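You operate a simulated robot arm through the tools that you are given. There is no shell and no other tool. Be economical: measure what you need, move in short steps, check, and stop when the job is done.

Carry out the task below with a simulated robot arm. There is one attempt and no reset: what you move stays moved.

TASK
Put the purple block and the thin chip in the tool tote.
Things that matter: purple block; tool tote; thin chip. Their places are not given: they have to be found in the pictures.

It is judged by the outcome, as a careful person would: the job done as asked, and still so three seconds after it is handed in. It fails if anything else is knocked over, pushed out of place, dropped, spilled or broken.

THE ROBOT
A 6-joint arm with a two-finger parallel gripper, fixed in place. Base frame: the origin is at the foot of the arm, x ahead of it, y to its left, z up; the work surface is at about z = 0.86. Lengths are in m, angles in degrees, forces in N, time in s.
With the tool pointing down near the work surface it reaches from about 0.26 to 0.68 m from the base axis. Its first joint turns from -66.0 to 66.0 degrees. Payload 2.9 kg.
Tool frame: the origin (TCP) lies between the finger pads and is the grasp point; the fingertips stand 0.03 m ahead of it; z points along the fingers, y is the line along which they close. The gripper opens to 0.11 m. The fingers are 0.02 m wide and 0.01 m thick; the gripper's body (0.048 by 0.112 m) begins 0.055 m behind the TCP.
Orientation is that of the tool frame in the base frame, as a unit quaternion [w, x, y, z]. With the fingers straight down and closing along the base's y, the tool's x points along the base's -x, its y along +y and its z along -z.

THE INTERFACE
- The arm moves only by the tool send_rows. Its argument "moves" is text: rows parted by semicolons, each of 7 numbers parted by spaces: the shift along the tool's x, y, z in units of 500 mm (1.0 is 500 mm), then the turn, a rotation vector about the tool's x, y, z in units of 45 degrees (1.0 is 45 degrees), then the opening in per cent of the stroke, from 0 (shut) to 100 (fully open). In form: tx ty tz ax ay az jaw; .... A call has 1 to 10 rows; each row is the pose to reach, as a shift and turn from the pose commanded when the call began, along the tool's axes at that moment. A call with a number of a shift or a turn outside -1 to 1 is refused whole. A row lasts 0.2 s, in which the tool goes at most 0.05 m and 8.6 degrees; a call with a longer step from one row to the next is refused whole, and so is a gripper value outside its range. A pose out of reach is approached as far as the arm can. The call stops where the force on the tool passes 40 N (or 10 N more than at its start, if that is more) or the arm is blocked; 0.2 s more then pass. The fingers move at their own pace (about 0.108 m/s each) and stop on an object; they squeeze with about 41 N. The grip force told is the motor's: it shows also when the fingers shut on nothing. Time passes only in rows, and 0.2 s behind the last, so rows that repeat a pose let the fingers close. It gives the time, the measured TCP pose, the force on the tool (base axes), the opening and the grip force at its end, in the units of the frame above (readings bear some noise).
- Cameras (640 x 400 px; columns grow to the right, rows downward): "scene" is fixed at [0.0781, 0.4399, 1.3762]; the picture's right is [-0.72, -0.69, 0.00], its down [-0.44, 0.46, -0.77] and it looks along [0.53, -0.55, -0.64] (base axes); focal length 289 px, centre (320, 200). "wrist" rides on the gripper at [-0.036, 0, -0.057] in the tool frame; the picture's right is [0.00, -1.00, 0.00], its down [0.97, 0.00, -0.24] and it looks along [0.24, 0.00, 0.97] (tool axes); focal length 218 px, centre (320, 200).
- grab_frame(camera): a new picture of that camera. No time passes.
- probe_pixels(camera, pixels): for up to 12 pixels [column, row] of the newest picture of that camera ("zoom" is the newest enlarged one), the place [x, y, z] in the base frame of the surface seen there, good to about 0.002 m. No time passes.
- close_up(camera, box): a new picture of the part [left, top, right, bottom] of that camera's present view, enlarged. No time passes.
- finish_job(): hands the job in; it is judged then, once.

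Work in short steps. Measure before you move; look again where a grasp or a placing could have gone wrong, and mend it. You have 60 turns and 20 pictures in all, the two below and enlarged ones among them. Open the gripper and draw the arm clear of the work before you hand the job in, unless the task says otherwise; then end with one line.

The tools are called after ">>>" as a command line: name --argument value ..., lists and objects as JSON in quotes. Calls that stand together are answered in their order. send_rows: Moves the arm, as the interface text tells. Its arguments: {"type":"object","properties":{"moves":{"type":"string"}},"required":["moves"]} The other tools are called the same way: grab_frame (camera) takes a picture; probe_pixels (camera, pixels) gives the place of the surface under pixels of a picture; close_up (camera, box) takes an enlarged picture of a part of a camera's view; finish_job () hands the job in.

At the start:

```text
clock: 0.0
eef_pos: [0.4787, 0.1776, 1.1612]
ee_rot: [0.0, 0.0, 1.0, 0.0]
force: [-0.2, 0.3, 0.5]
grip_width: 0.1099
grasp_force: 0.1
```

scene: 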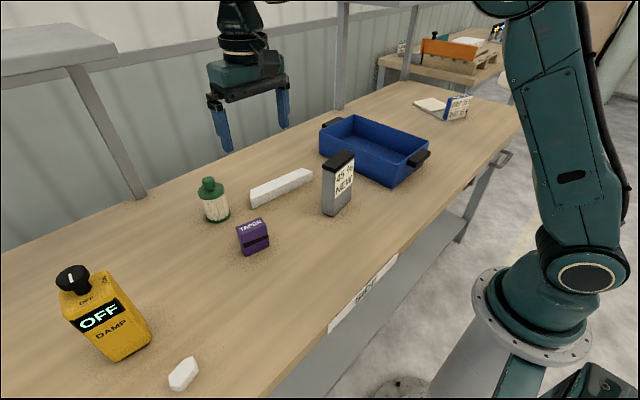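
wrist: 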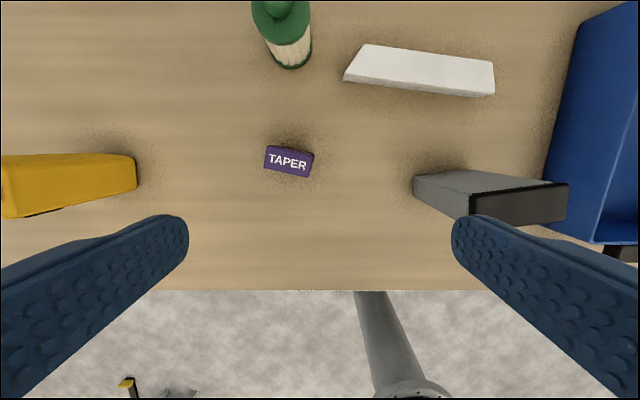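

The purple block is at scene (253,237) and the tote at (373,150). The chip isn't obvious yet, so I'll enlarge the likely parts of the view.

>>> close_up --camera "scene" --box '[40, 240, 300, 400]'

>>> close_up --camera "scene" --box '[180, 90, 480, 280]'

>>> probe_pixels --camera "scene" --pixels '[[184, 368], [172, 388], [193, 360], [180, 385], [253, 228], [255, 246], [370, 165], [320, 128], [352, 117], [428, 150], [389, 186], [355, 175]]'

```text
2.46 times, centred on (170, 320) of scene
```

zoom: 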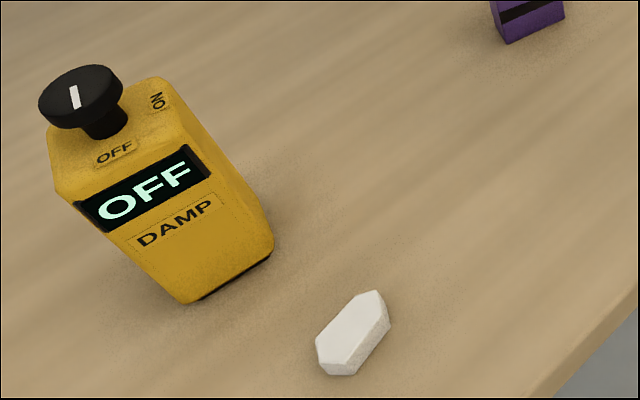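

```text
2.11 times, centred on (330, 185) of scene
```

zoom: 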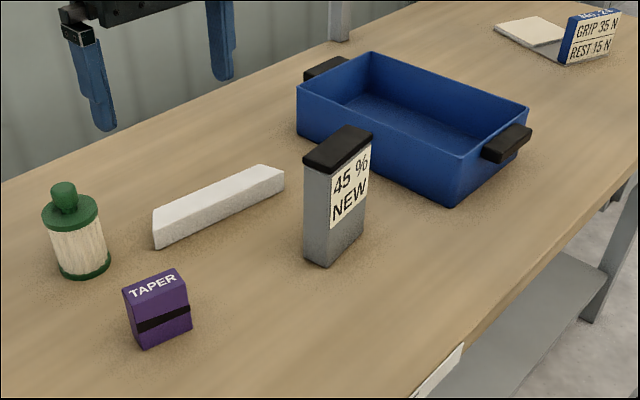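

```text
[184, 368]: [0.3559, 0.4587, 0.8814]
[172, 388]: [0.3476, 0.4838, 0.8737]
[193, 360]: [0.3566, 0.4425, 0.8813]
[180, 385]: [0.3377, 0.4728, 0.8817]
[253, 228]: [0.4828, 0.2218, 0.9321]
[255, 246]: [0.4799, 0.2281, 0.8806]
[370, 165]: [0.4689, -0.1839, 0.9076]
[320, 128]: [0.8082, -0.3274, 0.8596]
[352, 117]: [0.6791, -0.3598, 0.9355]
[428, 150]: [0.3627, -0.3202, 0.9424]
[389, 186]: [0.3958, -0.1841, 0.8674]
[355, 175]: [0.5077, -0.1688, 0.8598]
```

The sign at scene (457,107) stands by a flat white thing, so I'll enlarge that area and the white pieces.

>>> close_up --camera "scene" --box '[395, 80, 491, 140]'

>>> probe_pixels --camera "scene" --pixels '[[430, 104], [445, 116], [458, 108], [416, 101], [441, 112]]'

```text
6.67 times, centred on (443, 110) of scene
```

zoom: 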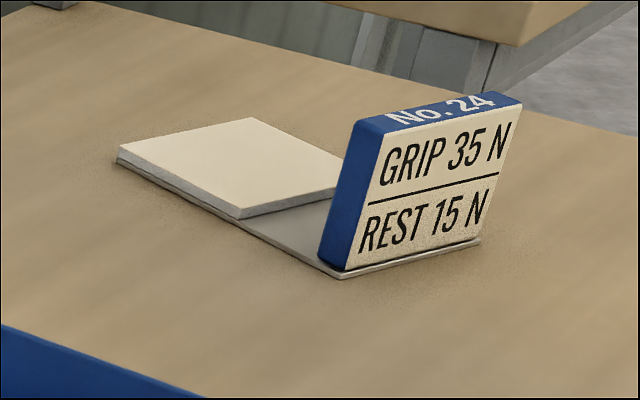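

```text
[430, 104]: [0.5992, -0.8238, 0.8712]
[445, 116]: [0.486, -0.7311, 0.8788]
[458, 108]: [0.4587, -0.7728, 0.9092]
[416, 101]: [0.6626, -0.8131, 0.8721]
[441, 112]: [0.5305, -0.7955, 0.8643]
```

The gauge at (443,110) is out of reach, and its white plate is a part of it. That leaves the small white piece at scene (184,373) as the chip. I'll measure the purple block and its neighbours in the wrist view, and the tote rim in the scene view.

>>> probe_pixels --camera "wrist" --pixels '[[269, 149], [311, 155], [308, 175], [266, 168], [289, 161], [300, 55], [350, 80], [416, 178], [470, 212], [134, 165], [565, 185], [600, 180]]'

>>> probe_pixels --camera "scene" --pixels '[[321, 129], [391, 158], [354, 116], [425, 142], [380, 145], [365, 140], [395, 155], [410, 158], [350, 153], [337, 124]]'

```text
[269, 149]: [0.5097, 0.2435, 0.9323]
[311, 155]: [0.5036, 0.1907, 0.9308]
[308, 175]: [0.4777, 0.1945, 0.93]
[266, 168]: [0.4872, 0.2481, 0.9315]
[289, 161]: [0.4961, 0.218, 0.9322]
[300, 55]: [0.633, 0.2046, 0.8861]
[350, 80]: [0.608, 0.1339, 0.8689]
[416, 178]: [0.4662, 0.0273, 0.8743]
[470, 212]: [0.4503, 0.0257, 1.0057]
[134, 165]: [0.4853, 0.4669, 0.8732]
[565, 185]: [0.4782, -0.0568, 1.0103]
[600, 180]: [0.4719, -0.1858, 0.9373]
```

```text
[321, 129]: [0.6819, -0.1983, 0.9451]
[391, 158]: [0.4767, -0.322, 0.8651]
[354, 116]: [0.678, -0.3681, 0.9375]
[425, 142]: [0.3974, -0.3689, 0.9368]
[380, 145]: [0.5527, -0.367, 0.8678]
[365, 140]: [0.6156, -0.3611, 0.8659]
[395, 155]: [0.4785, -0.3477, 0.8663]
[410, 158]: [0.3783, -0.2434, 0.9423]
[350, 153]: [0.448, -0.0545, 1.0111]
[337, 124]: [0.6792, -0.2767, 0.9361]
```

Purple block: the top is at z 0.932 and its centre at (0.495, 0.219). It measures about 0.055 along y and 0.025 in x, turned about 8°. I'll move above it with the jaw open and go down.

>>> send_rows --moves "-0.033 0.083 0 0 0 0.178 100; -0.033 0.083 0.1 0 0 0.178 100; -0.033 0.083 0.2 0 0 0.178 100; -0.033 0.083 0.3 0 0 0.178 100; -0.033 0.083 0.35 0 0 0.178 100; -0.033 0.083 0.35 0 0 0.178 100"

>>> grab_frame --camera "wrist"

```text
clock: 1.4
eef_pos: [0.4958, 0.2176, 0.9841]
ee_rot: [0.0, 0.07, 0.998, 0.001]
force: [-0.5, -0.2, -0.3]
grip_width: 0.1105
grasp_force: 0.1
```

```text
14 pictures are left
```

wrist: 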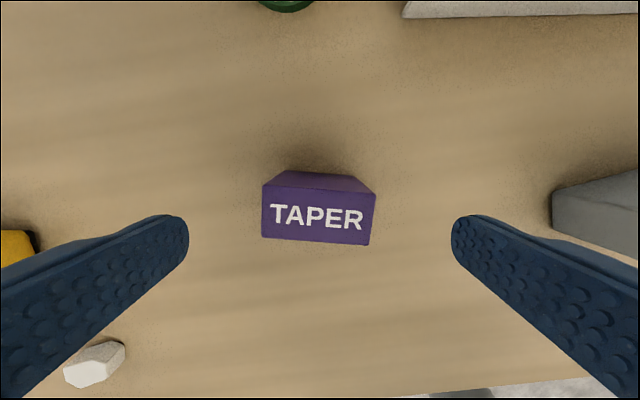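

The block is centred between the fingers at (318,215), so I'll go down and close on it.

>>> send_rows --moves "0 0 0.08 0 0 0.04 100; 0 0 0.16 0 0 0.04 100; 0 0 0.16 0 0 0.04 40; 0 0 0.16 0 0 0.04 40; 0 0 0.16 0 0 0.04 20; 0 0 0.16 0 0 0.04 20; 0 0 0.16 0 0 0.04 20"

```text
clock: 3.0
eef_pos: [0.4939, 0.2201, 0.9067]
ee_rot: [0.0, 0.085, 0.996, -0.001]
force: [0.0, 0.8, -0.7]
grip_width: 0.0604
grasp_force: 40.9
```

It has gripped at 0.060 wide. I'll lift it a little and look, since the "TAPER" label hints at sloped sides.

>>> send_rows --moves "0 0 -0.02 0 0 0 0; 0 0 -0.04 0 0 0 0; 0 0 -0.06 0 0 0 0; 0 0 -0.06 0 0 0 0"

>>> close_up --camera "scene" --box '[180, 140, 340, 260]'

```text
clock: 4.0
eef_pos: [0.4958, 0.2198, 0.9346]
ee_rot: [0.0, 0.085, 0.996, 0.0]
force: [0.6, -0.2, -1.0]
grip_width: 0.0597
grasp_force: 40.9
```

```text
3.33 times, centred on (260, 200) of scene
```

zoom: 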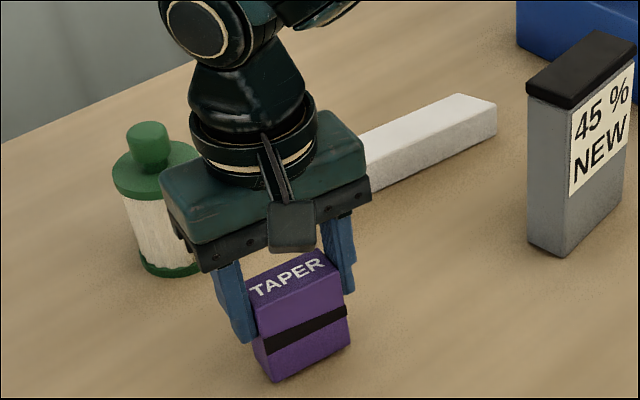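

The block seems to have lifted. I'll raise it slowly to about z 1.10, which clears the grey box, and check it's still held.

>>> send_rows --moves "0 0 -0.06 0 0 0 0; 0 0 -0.12 0 0 0 0; 0 0 -0.18 0 0 0 0; 0 0 -0.24 0 0 0 0; 0 0 -0.30 0 0 0 0; 0 0 -0.36 0 0 0 0; 0 0 -0.36 0 0 0 0"

>>> grab_frame --camera "scene"

```text
clock: 5.6
eef_pos: [0.4957, 0.2208, 1.1164]
ee_rot: [-0.001, 0.085, 0.996, -0.001]
force: [0.1, -0.2, -2.7]
grip_width: 0.0596
grasp_force: 41.4
```

```text
12 pictures are left
```

scene: 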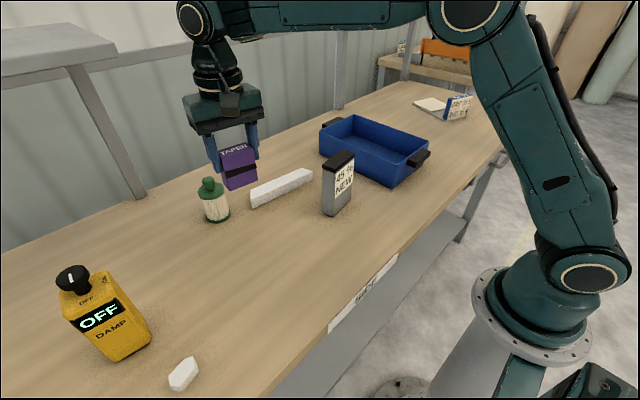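

The block is held firmly and its bottom is at about 1.07, above the grey box top at 1.011. I'll carry it over the tote and undo the turn on the way.

>>> send_rows --moves "-0.0258 -0.0753 0 0 0 -0.03 0; -0.0515 -0.1506 0 0 0 -0.06 0; -0.0773 -0.2258 0 0 0 -0.09 0; -0.103 -0.3011 0 0 0 -0.12 0; -0.1288 -0.3764 0 0 0 -0.15 0; -0.1546 -0.4517 0 0 0 -0.18 0; -0.1803 -0.527 0 0 0 -0.217 0; -0.2061 -0.6022 0 0 0 -0.217 0; -0.2318 -0.6775 0 0 0 -0.217 0; -0.2576 -0.7528 0 0 0 -0.217 0"

```text
clock: 7.8
eef_pos: [0.5592, -0.1727, 1.1157]
ee_rot: [0.0, 0.0, 1.0, 0.001]
force: [-0.6, 0.5, -1.3]
grip_width: 0.0593
grasp_force: 41.0
```

I'll move on to above the tote at (0.58, -0.275), then go down to about 3 cm above the release height.

>>> send_rows --moves "-0.02 -0.07 0 0 0 0 0; -0.042 -0.14 0 0 0 0 0; -0.042 -0.205 0 0 0 0 0; -0.042 -0.205 0.08 0 0 0 0; -0.042 -0.205 0.16 0 0 0 0; -0.042 -0.205 0.24 0 0 0 0; -0.042 -0.205 0.3 0 0 0 0; -0.042 -0.205 0.34 0 0 0 0; -0.042 -0.205 0.34 0 0 0 0"

>>> close_up --camera "scene" --box '[290, 50, 450, 200]'

```text
clock: 9.8
eef_pos: [0.5805, -0.2757, 0.9464]
ee_rot: [0.0, 0.001, 1.0, 0.0]
force: [-0.5, -0.5, -3.1]
grip_width: 0.0595
grasp_force: 40.9
out of reach, approached as far as the arm can: row 3
```

```text
2.67 times, centred on (370, 125) of scene
```

zoom: 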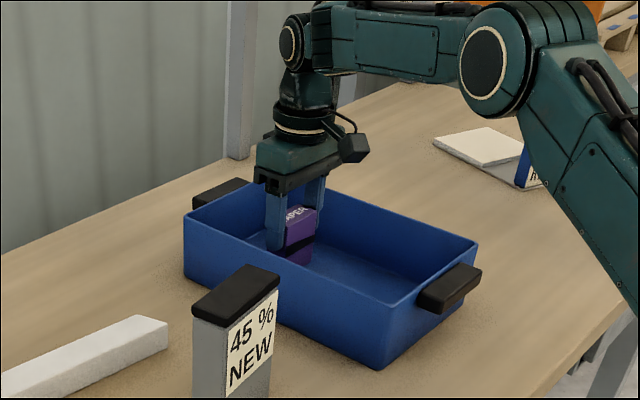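

The block is inside the tote and clear of the walls. I'll lower it the last 3 cm and release it.

>>> send_rows --moves "0 0 0.03 0 0 0 0; 0 0 0.05 0 0 0 0; 0 0 0.06 0 0 0 0; 0 0 0.062 0 0 0 0; 0 0 0.062 0 0 0 75; 0 0 0.062 0 0 0 75; 0 0 0.062 0 0 0 75"

```text
clock: 11.4
eef_pos: [0.5805, -0.2749, 0.9126]
ee_rot: [0.0, 0.0, 1.0, 0.0]
force: [0.7, -0.2, -0.3]
grip_width: 0.0825
grasp_force: 0.0
```

>>> send_rows --moves "0 0 -0.06 0 0 0 75; 0 0 -0.14 0 0 0 75; 0 0 -0.22 0 0 0 75; 0 0 -0.3 0 0 0 75; 0.05 0 -0.37 0 0 0 75; 0.1 0 -0.44 0 0 0 75; 0.1 0 -0.44 0 0 0 75"

>>> grab_frame --camera "wrist"

```text
clock: 13.0
eef_pos: [0.5293, -0.2746, 1.1361]
ee_rot: [0.0, 0.001, 1.0, 0.0]
force: [0.1, 0.3, -0.5]
grip_width: 0.0824
grasp_force: 0.1
```

```text
10 pictures are left
```

wrist: 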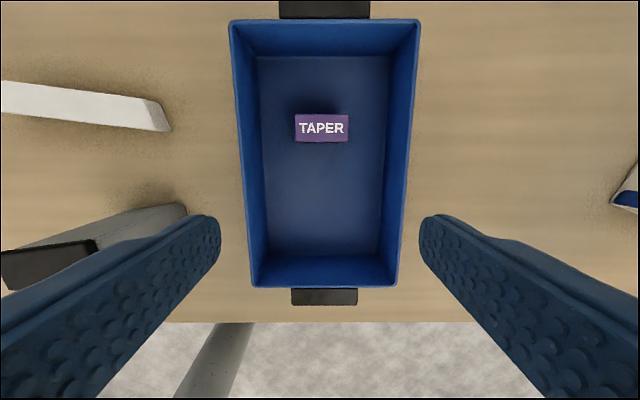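

The purple block stands upright in the tote. I'll travel high across to the chip.

>>> send_rows --moves "0.02 0.09 0 0 0 0 100; 0.04 0.18 0 0 0 0 100; 0.06 0.27 0 0 0 0 100; 0.08 0.36 0 0 0 0 100; 0.1 0.45 0 0 0 0 100; 0.12 0.54 0 0 0 0 100; 0.14 0.63 0 0 0 0 100; 0.16 0.72 0 0 0 0 100"

>>> send_rows --moves "0.02 0.09 0 0 0 0 100; 0.04 0.18 0 0 0 0 100; 0.06 0.27 0 0 0 0 100; 0.08 0.36 0 0 0 0 100; 0.1 0.45 0 0 0 0 100; 0.12 0.54 0 0 0 0 100; 0.14 0.63 0 0 0 0 100; 0.16 0.69 0 0 0 0 100; 0.16 0.69 0 0 0 0 100"

>>> grab_frame --camera "wrist"

```text
clock: 14.8
eef_pos: [0.4506, 0.088, 1.1335]
ee_rot: [0.0, 0.001, 1.0, 0.0]
force: [-0.2, 0.3, -0.3]
grip_width: 0.1097
grasp_force: 0.0
```

```text
clock: 16.8
eef_pos: [0.3688, 0.4294, 1.1329]
ee_rot: [0.0, 0.001, 1.0, 0.0]
force: [0.0, 0.2, -0.2]
grip_width: 0.11
grasp_force: 0.1
```

```text
9 pictures are left
```

wrist: 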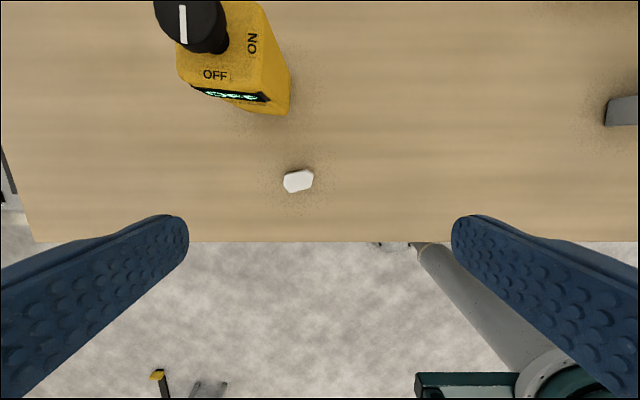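

>>> close_up --camera "wrist" --box '[250, 80, 346, 240]'

>>> probe_pixels --camera "wrist" --pixels '[[286, 176], [302, 170], [312, 174], [311, 184], [296, 192], [286, 188], [298, 181], [288, 110], [265, 100], [262, 112]]'

```text
2.50 times, centred on (298, 160) of wrist
```

zoom: 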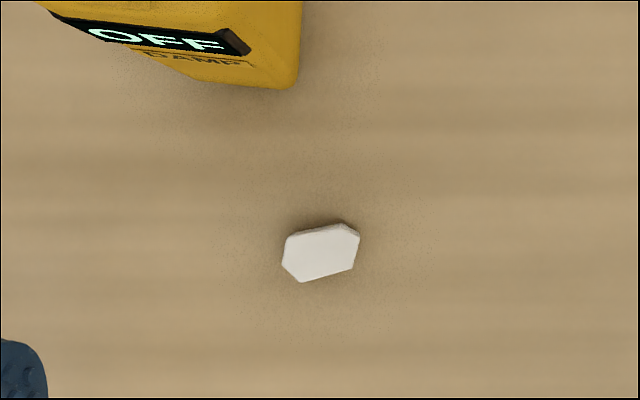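

```text
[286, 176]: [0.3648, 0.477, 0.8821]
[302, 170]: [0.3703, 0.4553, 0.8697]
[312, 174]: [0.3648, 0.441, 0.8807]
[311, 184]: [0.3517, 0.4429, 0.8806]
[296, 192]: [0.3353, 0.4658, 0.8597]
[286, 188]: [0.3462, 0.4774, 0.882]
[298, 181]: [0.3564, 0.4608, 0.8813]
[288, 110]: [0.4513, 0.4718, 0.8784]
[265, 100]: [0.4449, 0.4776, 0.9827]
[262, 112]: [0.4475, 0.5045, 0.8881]
```

The chip's top is centred at (0.356, 0.461, 0.881). Its long parallel sides have their normal at about 73° from base y, so I'll move above it and turn the tool to match.

>>> send_rows --moves "0.0248 0.063 0 0 0 0.16 60; 0.0248 0.063 0 0 0 0.32 60; 0.0248 0.063 0 0 0 0.48 60; 0.0248 0.063 0 0 0 0.65 60; 0.0248 0.063 0 0 0 0.817 60"

>>> send_rows --moves "0 0 0 0 0 0.16 60; 0 0 0 0 0 0.32 60; 0 0 0 0 0 0.48 60; 0 0 0 0 0 0.65 60; 0 0 0 0 0 0.817 60; 0 0 0.08 0 0 0.817 60; 0 0 0.16 0 0 0.817 60; 0 0 0.24 0 0 0.817 60; 0 0 0.24 0 0 0.817 60"

>>> grab_frame --camera "wrist"

```text
clock: 18.0
eef_pos: [0.356, 0.4597, 1.132]
ee_rot: [0.0, 0.318, 0.948, -0.001]
force: [-0.2, 0.6, -0.4]
grip_width: 0.0662
grasp_force: 0.1
```

```text
clock: 20.0
eef_pos: [0.3578, 0.4623, 1.0144]
ee_rot: [0.0, 0.599, 0.8, 0.0]
force: [-0.4, -0.4, -0.2]
grip_width: 0.066
grasp_force: 0.1
```

```text
7 pictures are left
```

wrist: 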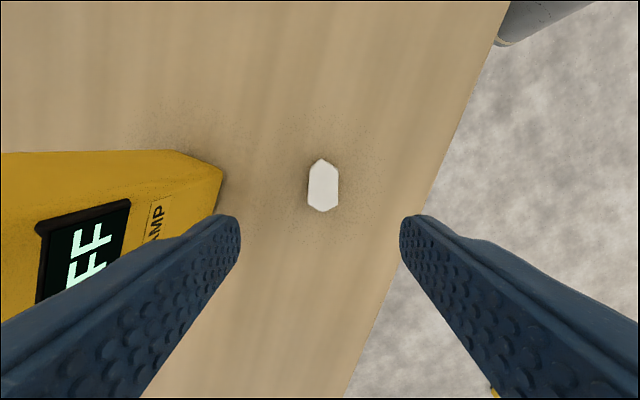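

The sides of the chip line up with the fingers. I'll check its centre and the gap to the yellow box before going down.

>>> probe_pixels --camera "wrist" --pixels '[[323, 163], [323, 186], [323, 207], [311, 186], [336, 186], [220, 172], [210, 205], [180, 153]]'

```text
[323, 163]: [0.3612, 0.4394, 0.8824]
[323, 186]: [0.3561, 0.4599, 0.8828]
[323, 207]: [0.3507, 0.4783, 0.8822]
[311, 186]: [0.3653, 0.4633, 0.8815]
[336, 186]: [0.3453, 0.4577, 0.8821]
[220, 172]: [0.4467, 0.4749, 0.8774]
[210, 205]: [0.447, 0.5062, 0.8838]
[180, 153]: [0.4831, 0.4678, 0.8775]
```

The chip is centred at (0.356, 0.459) and about 0.022 wide. The yellow box starts at x 0.446, so there's room to go down.

>>> send_rows --moves "-0.005 -0.005 0.08 0 0 0 60; -0.005 -0.005 0.15 0 0 0 60; -0.005 -0.005 0.2 0 0 0 60; -0.005 -0.005 0.23 0 0 0 60; -0.005 -0.005 0.242 0 0 0 60; -0.005 -0.005 0.242 0 0 0 60"

```text
clock: 21.4
eef_pos: [0.356, 0.4586, 0.8919]
ee_rot: [0.001, 0.599, 0.8, 0.0]
force: [-0.3, 0.2, 0.1]
grip_width: 0.066
grasp_force: 0.1
```

>>> send_rows --moves "0 0 0 0 0 0 30; 0 0 0 0 0 0 15; 0 0 0 0 0 0 10; 0 0 0 0 0 0 10; 0 0 0 0 0 0 10"

>>> send_rows --moves "0 0 -0.02 0 0 0 0; 0 0 -0.05 0 0 0 0; 0 0 -0.1 0 0 0 0; 0 0 -0.16 0 0 0 0; 0 0 -0.22 0 0 0 0; 0 0 -0.22 0 0 0 0"

>>> grab_frame --camera "wrist"

```text
clock: 22.6
eef_pos: [0.356, 0.458, 0.893]
ee_rot: [0.0, 0.599, 0.801, 0.0]
force: [-0.5, -0.3, 0.6]
grip_width: 0.0249
grasp_force: 41.2
```

```text
clock: 24.0
eef_pos: [0.3562, 0.4574, 1.0016]
ee_rot: [0.0, 0.599, 0.801, -0.001]
force: [-0.1, 0.0, -0.5]
grip_width: 0.0247
grasp_force: 41.1
```

```text
6 pictures are left
```

wrist: 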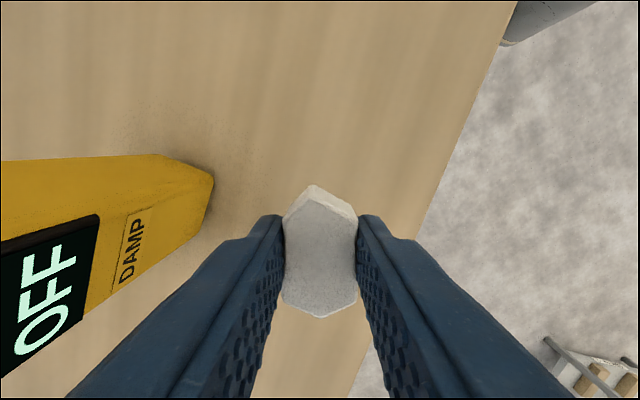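

The chip is held at 0.0247 wide. I'll raise it and turn the tool back to straight.

>>> send_rows --moves "0 0 -0.08 0 0 0 0; 0 0 -0.16 0 0 0 0; 0 0 -0.24 0 0 0 0; 0 0 -0.26 0 0 -0.16 0; 0 0 -0.26 0 0 -0.32 0; 0 0 -0.26 0 0 -0.48 0; 0 0 -0.26 0 0 -0.65 0; 0 0 -0.26 0 0 -0.817 0; 0 0 -0.26 0 0 -0.817 0"

>>> send_rows --moves "0 0 0 0 0 -0.16 0; 0 0 0 0 0 -0.32 0; 0 0 0 0 0 -0.48 0; 0 0 0 0 0 -0.65 0; 0 0 0 0 0 -0.817 0; 0 0 0 0 0 -0.817 0"

```text
clock: 26.0
eef_pos: [0.3549, 0.4581, 1.133]
ee_rot: [0.0, 0.315, 0.949, 0.0]
force: [0.3, -0.5, 0.0]
grip_width: 0.0242
grasp_force: 41.3
```

```text
clock: 27.4
eef_pos: [0.3561, 0.4587, 1.1333]
ee_rot: [-0.001, -0.001, 1.0, 0.0]
force: [0.1, 0.5, -0.8]
grip_width: 0.0243
grasp_force: 40.7
```

>>> send_rows --moves "-0.0138 -0.085 0 0 0 0 0; -0.0276 -0.17 0 0 0 0 0; -0.0414 -0.255 0 0 0 0 0; -0.0552 -0.34 0 0 0 0 0; -0.069 -0.425 0 0 0 0 0; -0.0828 -0.51 0 0 0 0 0; -0.0966 -0.595 0 0 0 0 0; -0.1104 -0.68 0 0 0 0 0; -0.1242 -0.765 0 0 0 0 0; -0.138 -0.85 0 0 0 0 0"

>>> send_rows --moves "-0.0138 -0.085 0 0 0 0 0; -0.0276 -0.17 0 0 0 0 0; -0.0414 -0.255 0 0 0 0 0; -0.0552 -0.34 0 0 0 0 0; -0.069 -0.425 0 0 0 0 0; -0.0828 -0.51 0 0 0 0 0; -0.1 -0.58 0 0 0 0 0; -0.1 -0.617 0 0 0 0 0; -0.1 -0.617 0 0 0 0 0"

>>> grab_frame --camera "wrist"

```text
clock: 29.6
eef_pos: [0.4268, 0.0333, 1.1348]
ee_rot: [0.0, 0.001, 1.0, -0.001]
force: [0.7, 0.0, -1.2]
grip_width: 0.0247
grasp_force: 41.1
```

```text
clock: 31.6
eef_pos: [0.4741, -0.2756, 1.1343]
ee_rot: [-0.001, 0.0, 1.0, 0.0]
force: [1.0, -0.9, -0.5]
grip_width: 0.0244
grasp_force: 41.3
```

```text
5 pictures are left
```

wrist: 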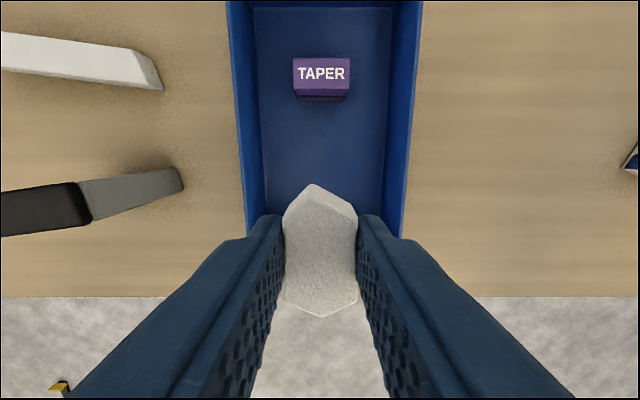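

The chip is over the clear half of the tote. I'll lower it to just above the floor, which is at z 0.866, then release it and rise.

>>> send_rows --moves "0 0 0.09 0 0 0 0; 0 0 0.18 0 0 0 0; 0 0 0.27 0 0 0 0; 0 0 0.36 0 0 0 0; 0 0 0.42 0 0 0 0; 0 0 0.45 0 0 0 0; 0 0 0.462 0 0 0 0; 0 0 0.464 0 0 0 0; 0 0 0.464 0 0 0 50; 0 0 0.464 0 0 0 50"

>>> send_rows --moves "0 0 0 0 0 0 50; 0 0 -0.05 0 0 0 50; 0 0 -0.14 0 0 0 50; 0 0 -0.23 0 0 0 50; 0 0 -0.32 0 0 0 50; 0 0 -0.41 0 0 0 50; 0 0 -0.46 0 0 0 50; 0 0 -0.46 0 0 0 50"

>>> grab_frame --camera "wrist"

>>> grab_frame --camera "scene"

```text
clock: 33.8
eef_pos: [0.4747, -0.2754, 0.9007]
ee_rot: [0.001, 0.0, 1.0, 0.001]
force: [0.1, -0.5, 0.3]
grip_width: 0.0552
grasp_force: 0.1
```

```text
clock: 35.6
eef_pos: [0.4736, -0.2751, 1.1309]
ee_rot: [0.0, 0.0, 1.0, 0.0]
force: [-0.1, 0.2, 1.1]
grip_width: 0.055
grasp_force: 0.1
```

```text
4 pictures are left
```

wrist: 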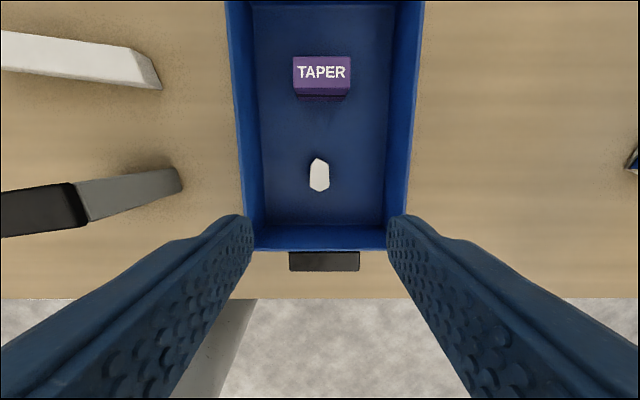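

```text
3 pictures are left
```

scene: 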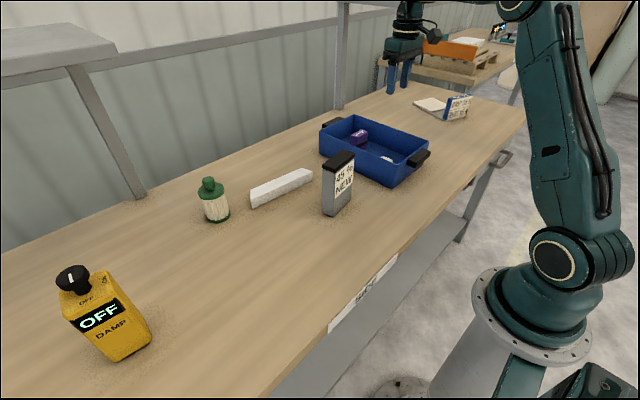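

Both items are in the tote and nothing else has moved. The gripper is open and the arm is clear above, so I'll open it fully and hand in.

>>> send_rows --moves "0 0 0 0 0 0 100; 0 0.08 0 0 0 0 100; 0 0.16 0 0 0 0 100; 0 0.24 0 0 0 0 100; 0 0.32 0 0 0 0 100; 0 0.32 0 0 0 0 100"

>>> finish_job

```text
clock: 37.0
eef_pos: [0.4751, -0.1152, 1.1326]
ee_rot: [0.0, 0.0, 1.0, 0.0]
force: [-0.6, 0.3, 0.1]
grip_width: 0.1102
grasp_force: 0.1
```

```text
The job is handed in.
```

The purple block and the small white piece I took to be the thin chip are both in the tool tote, and nothing else was moved.
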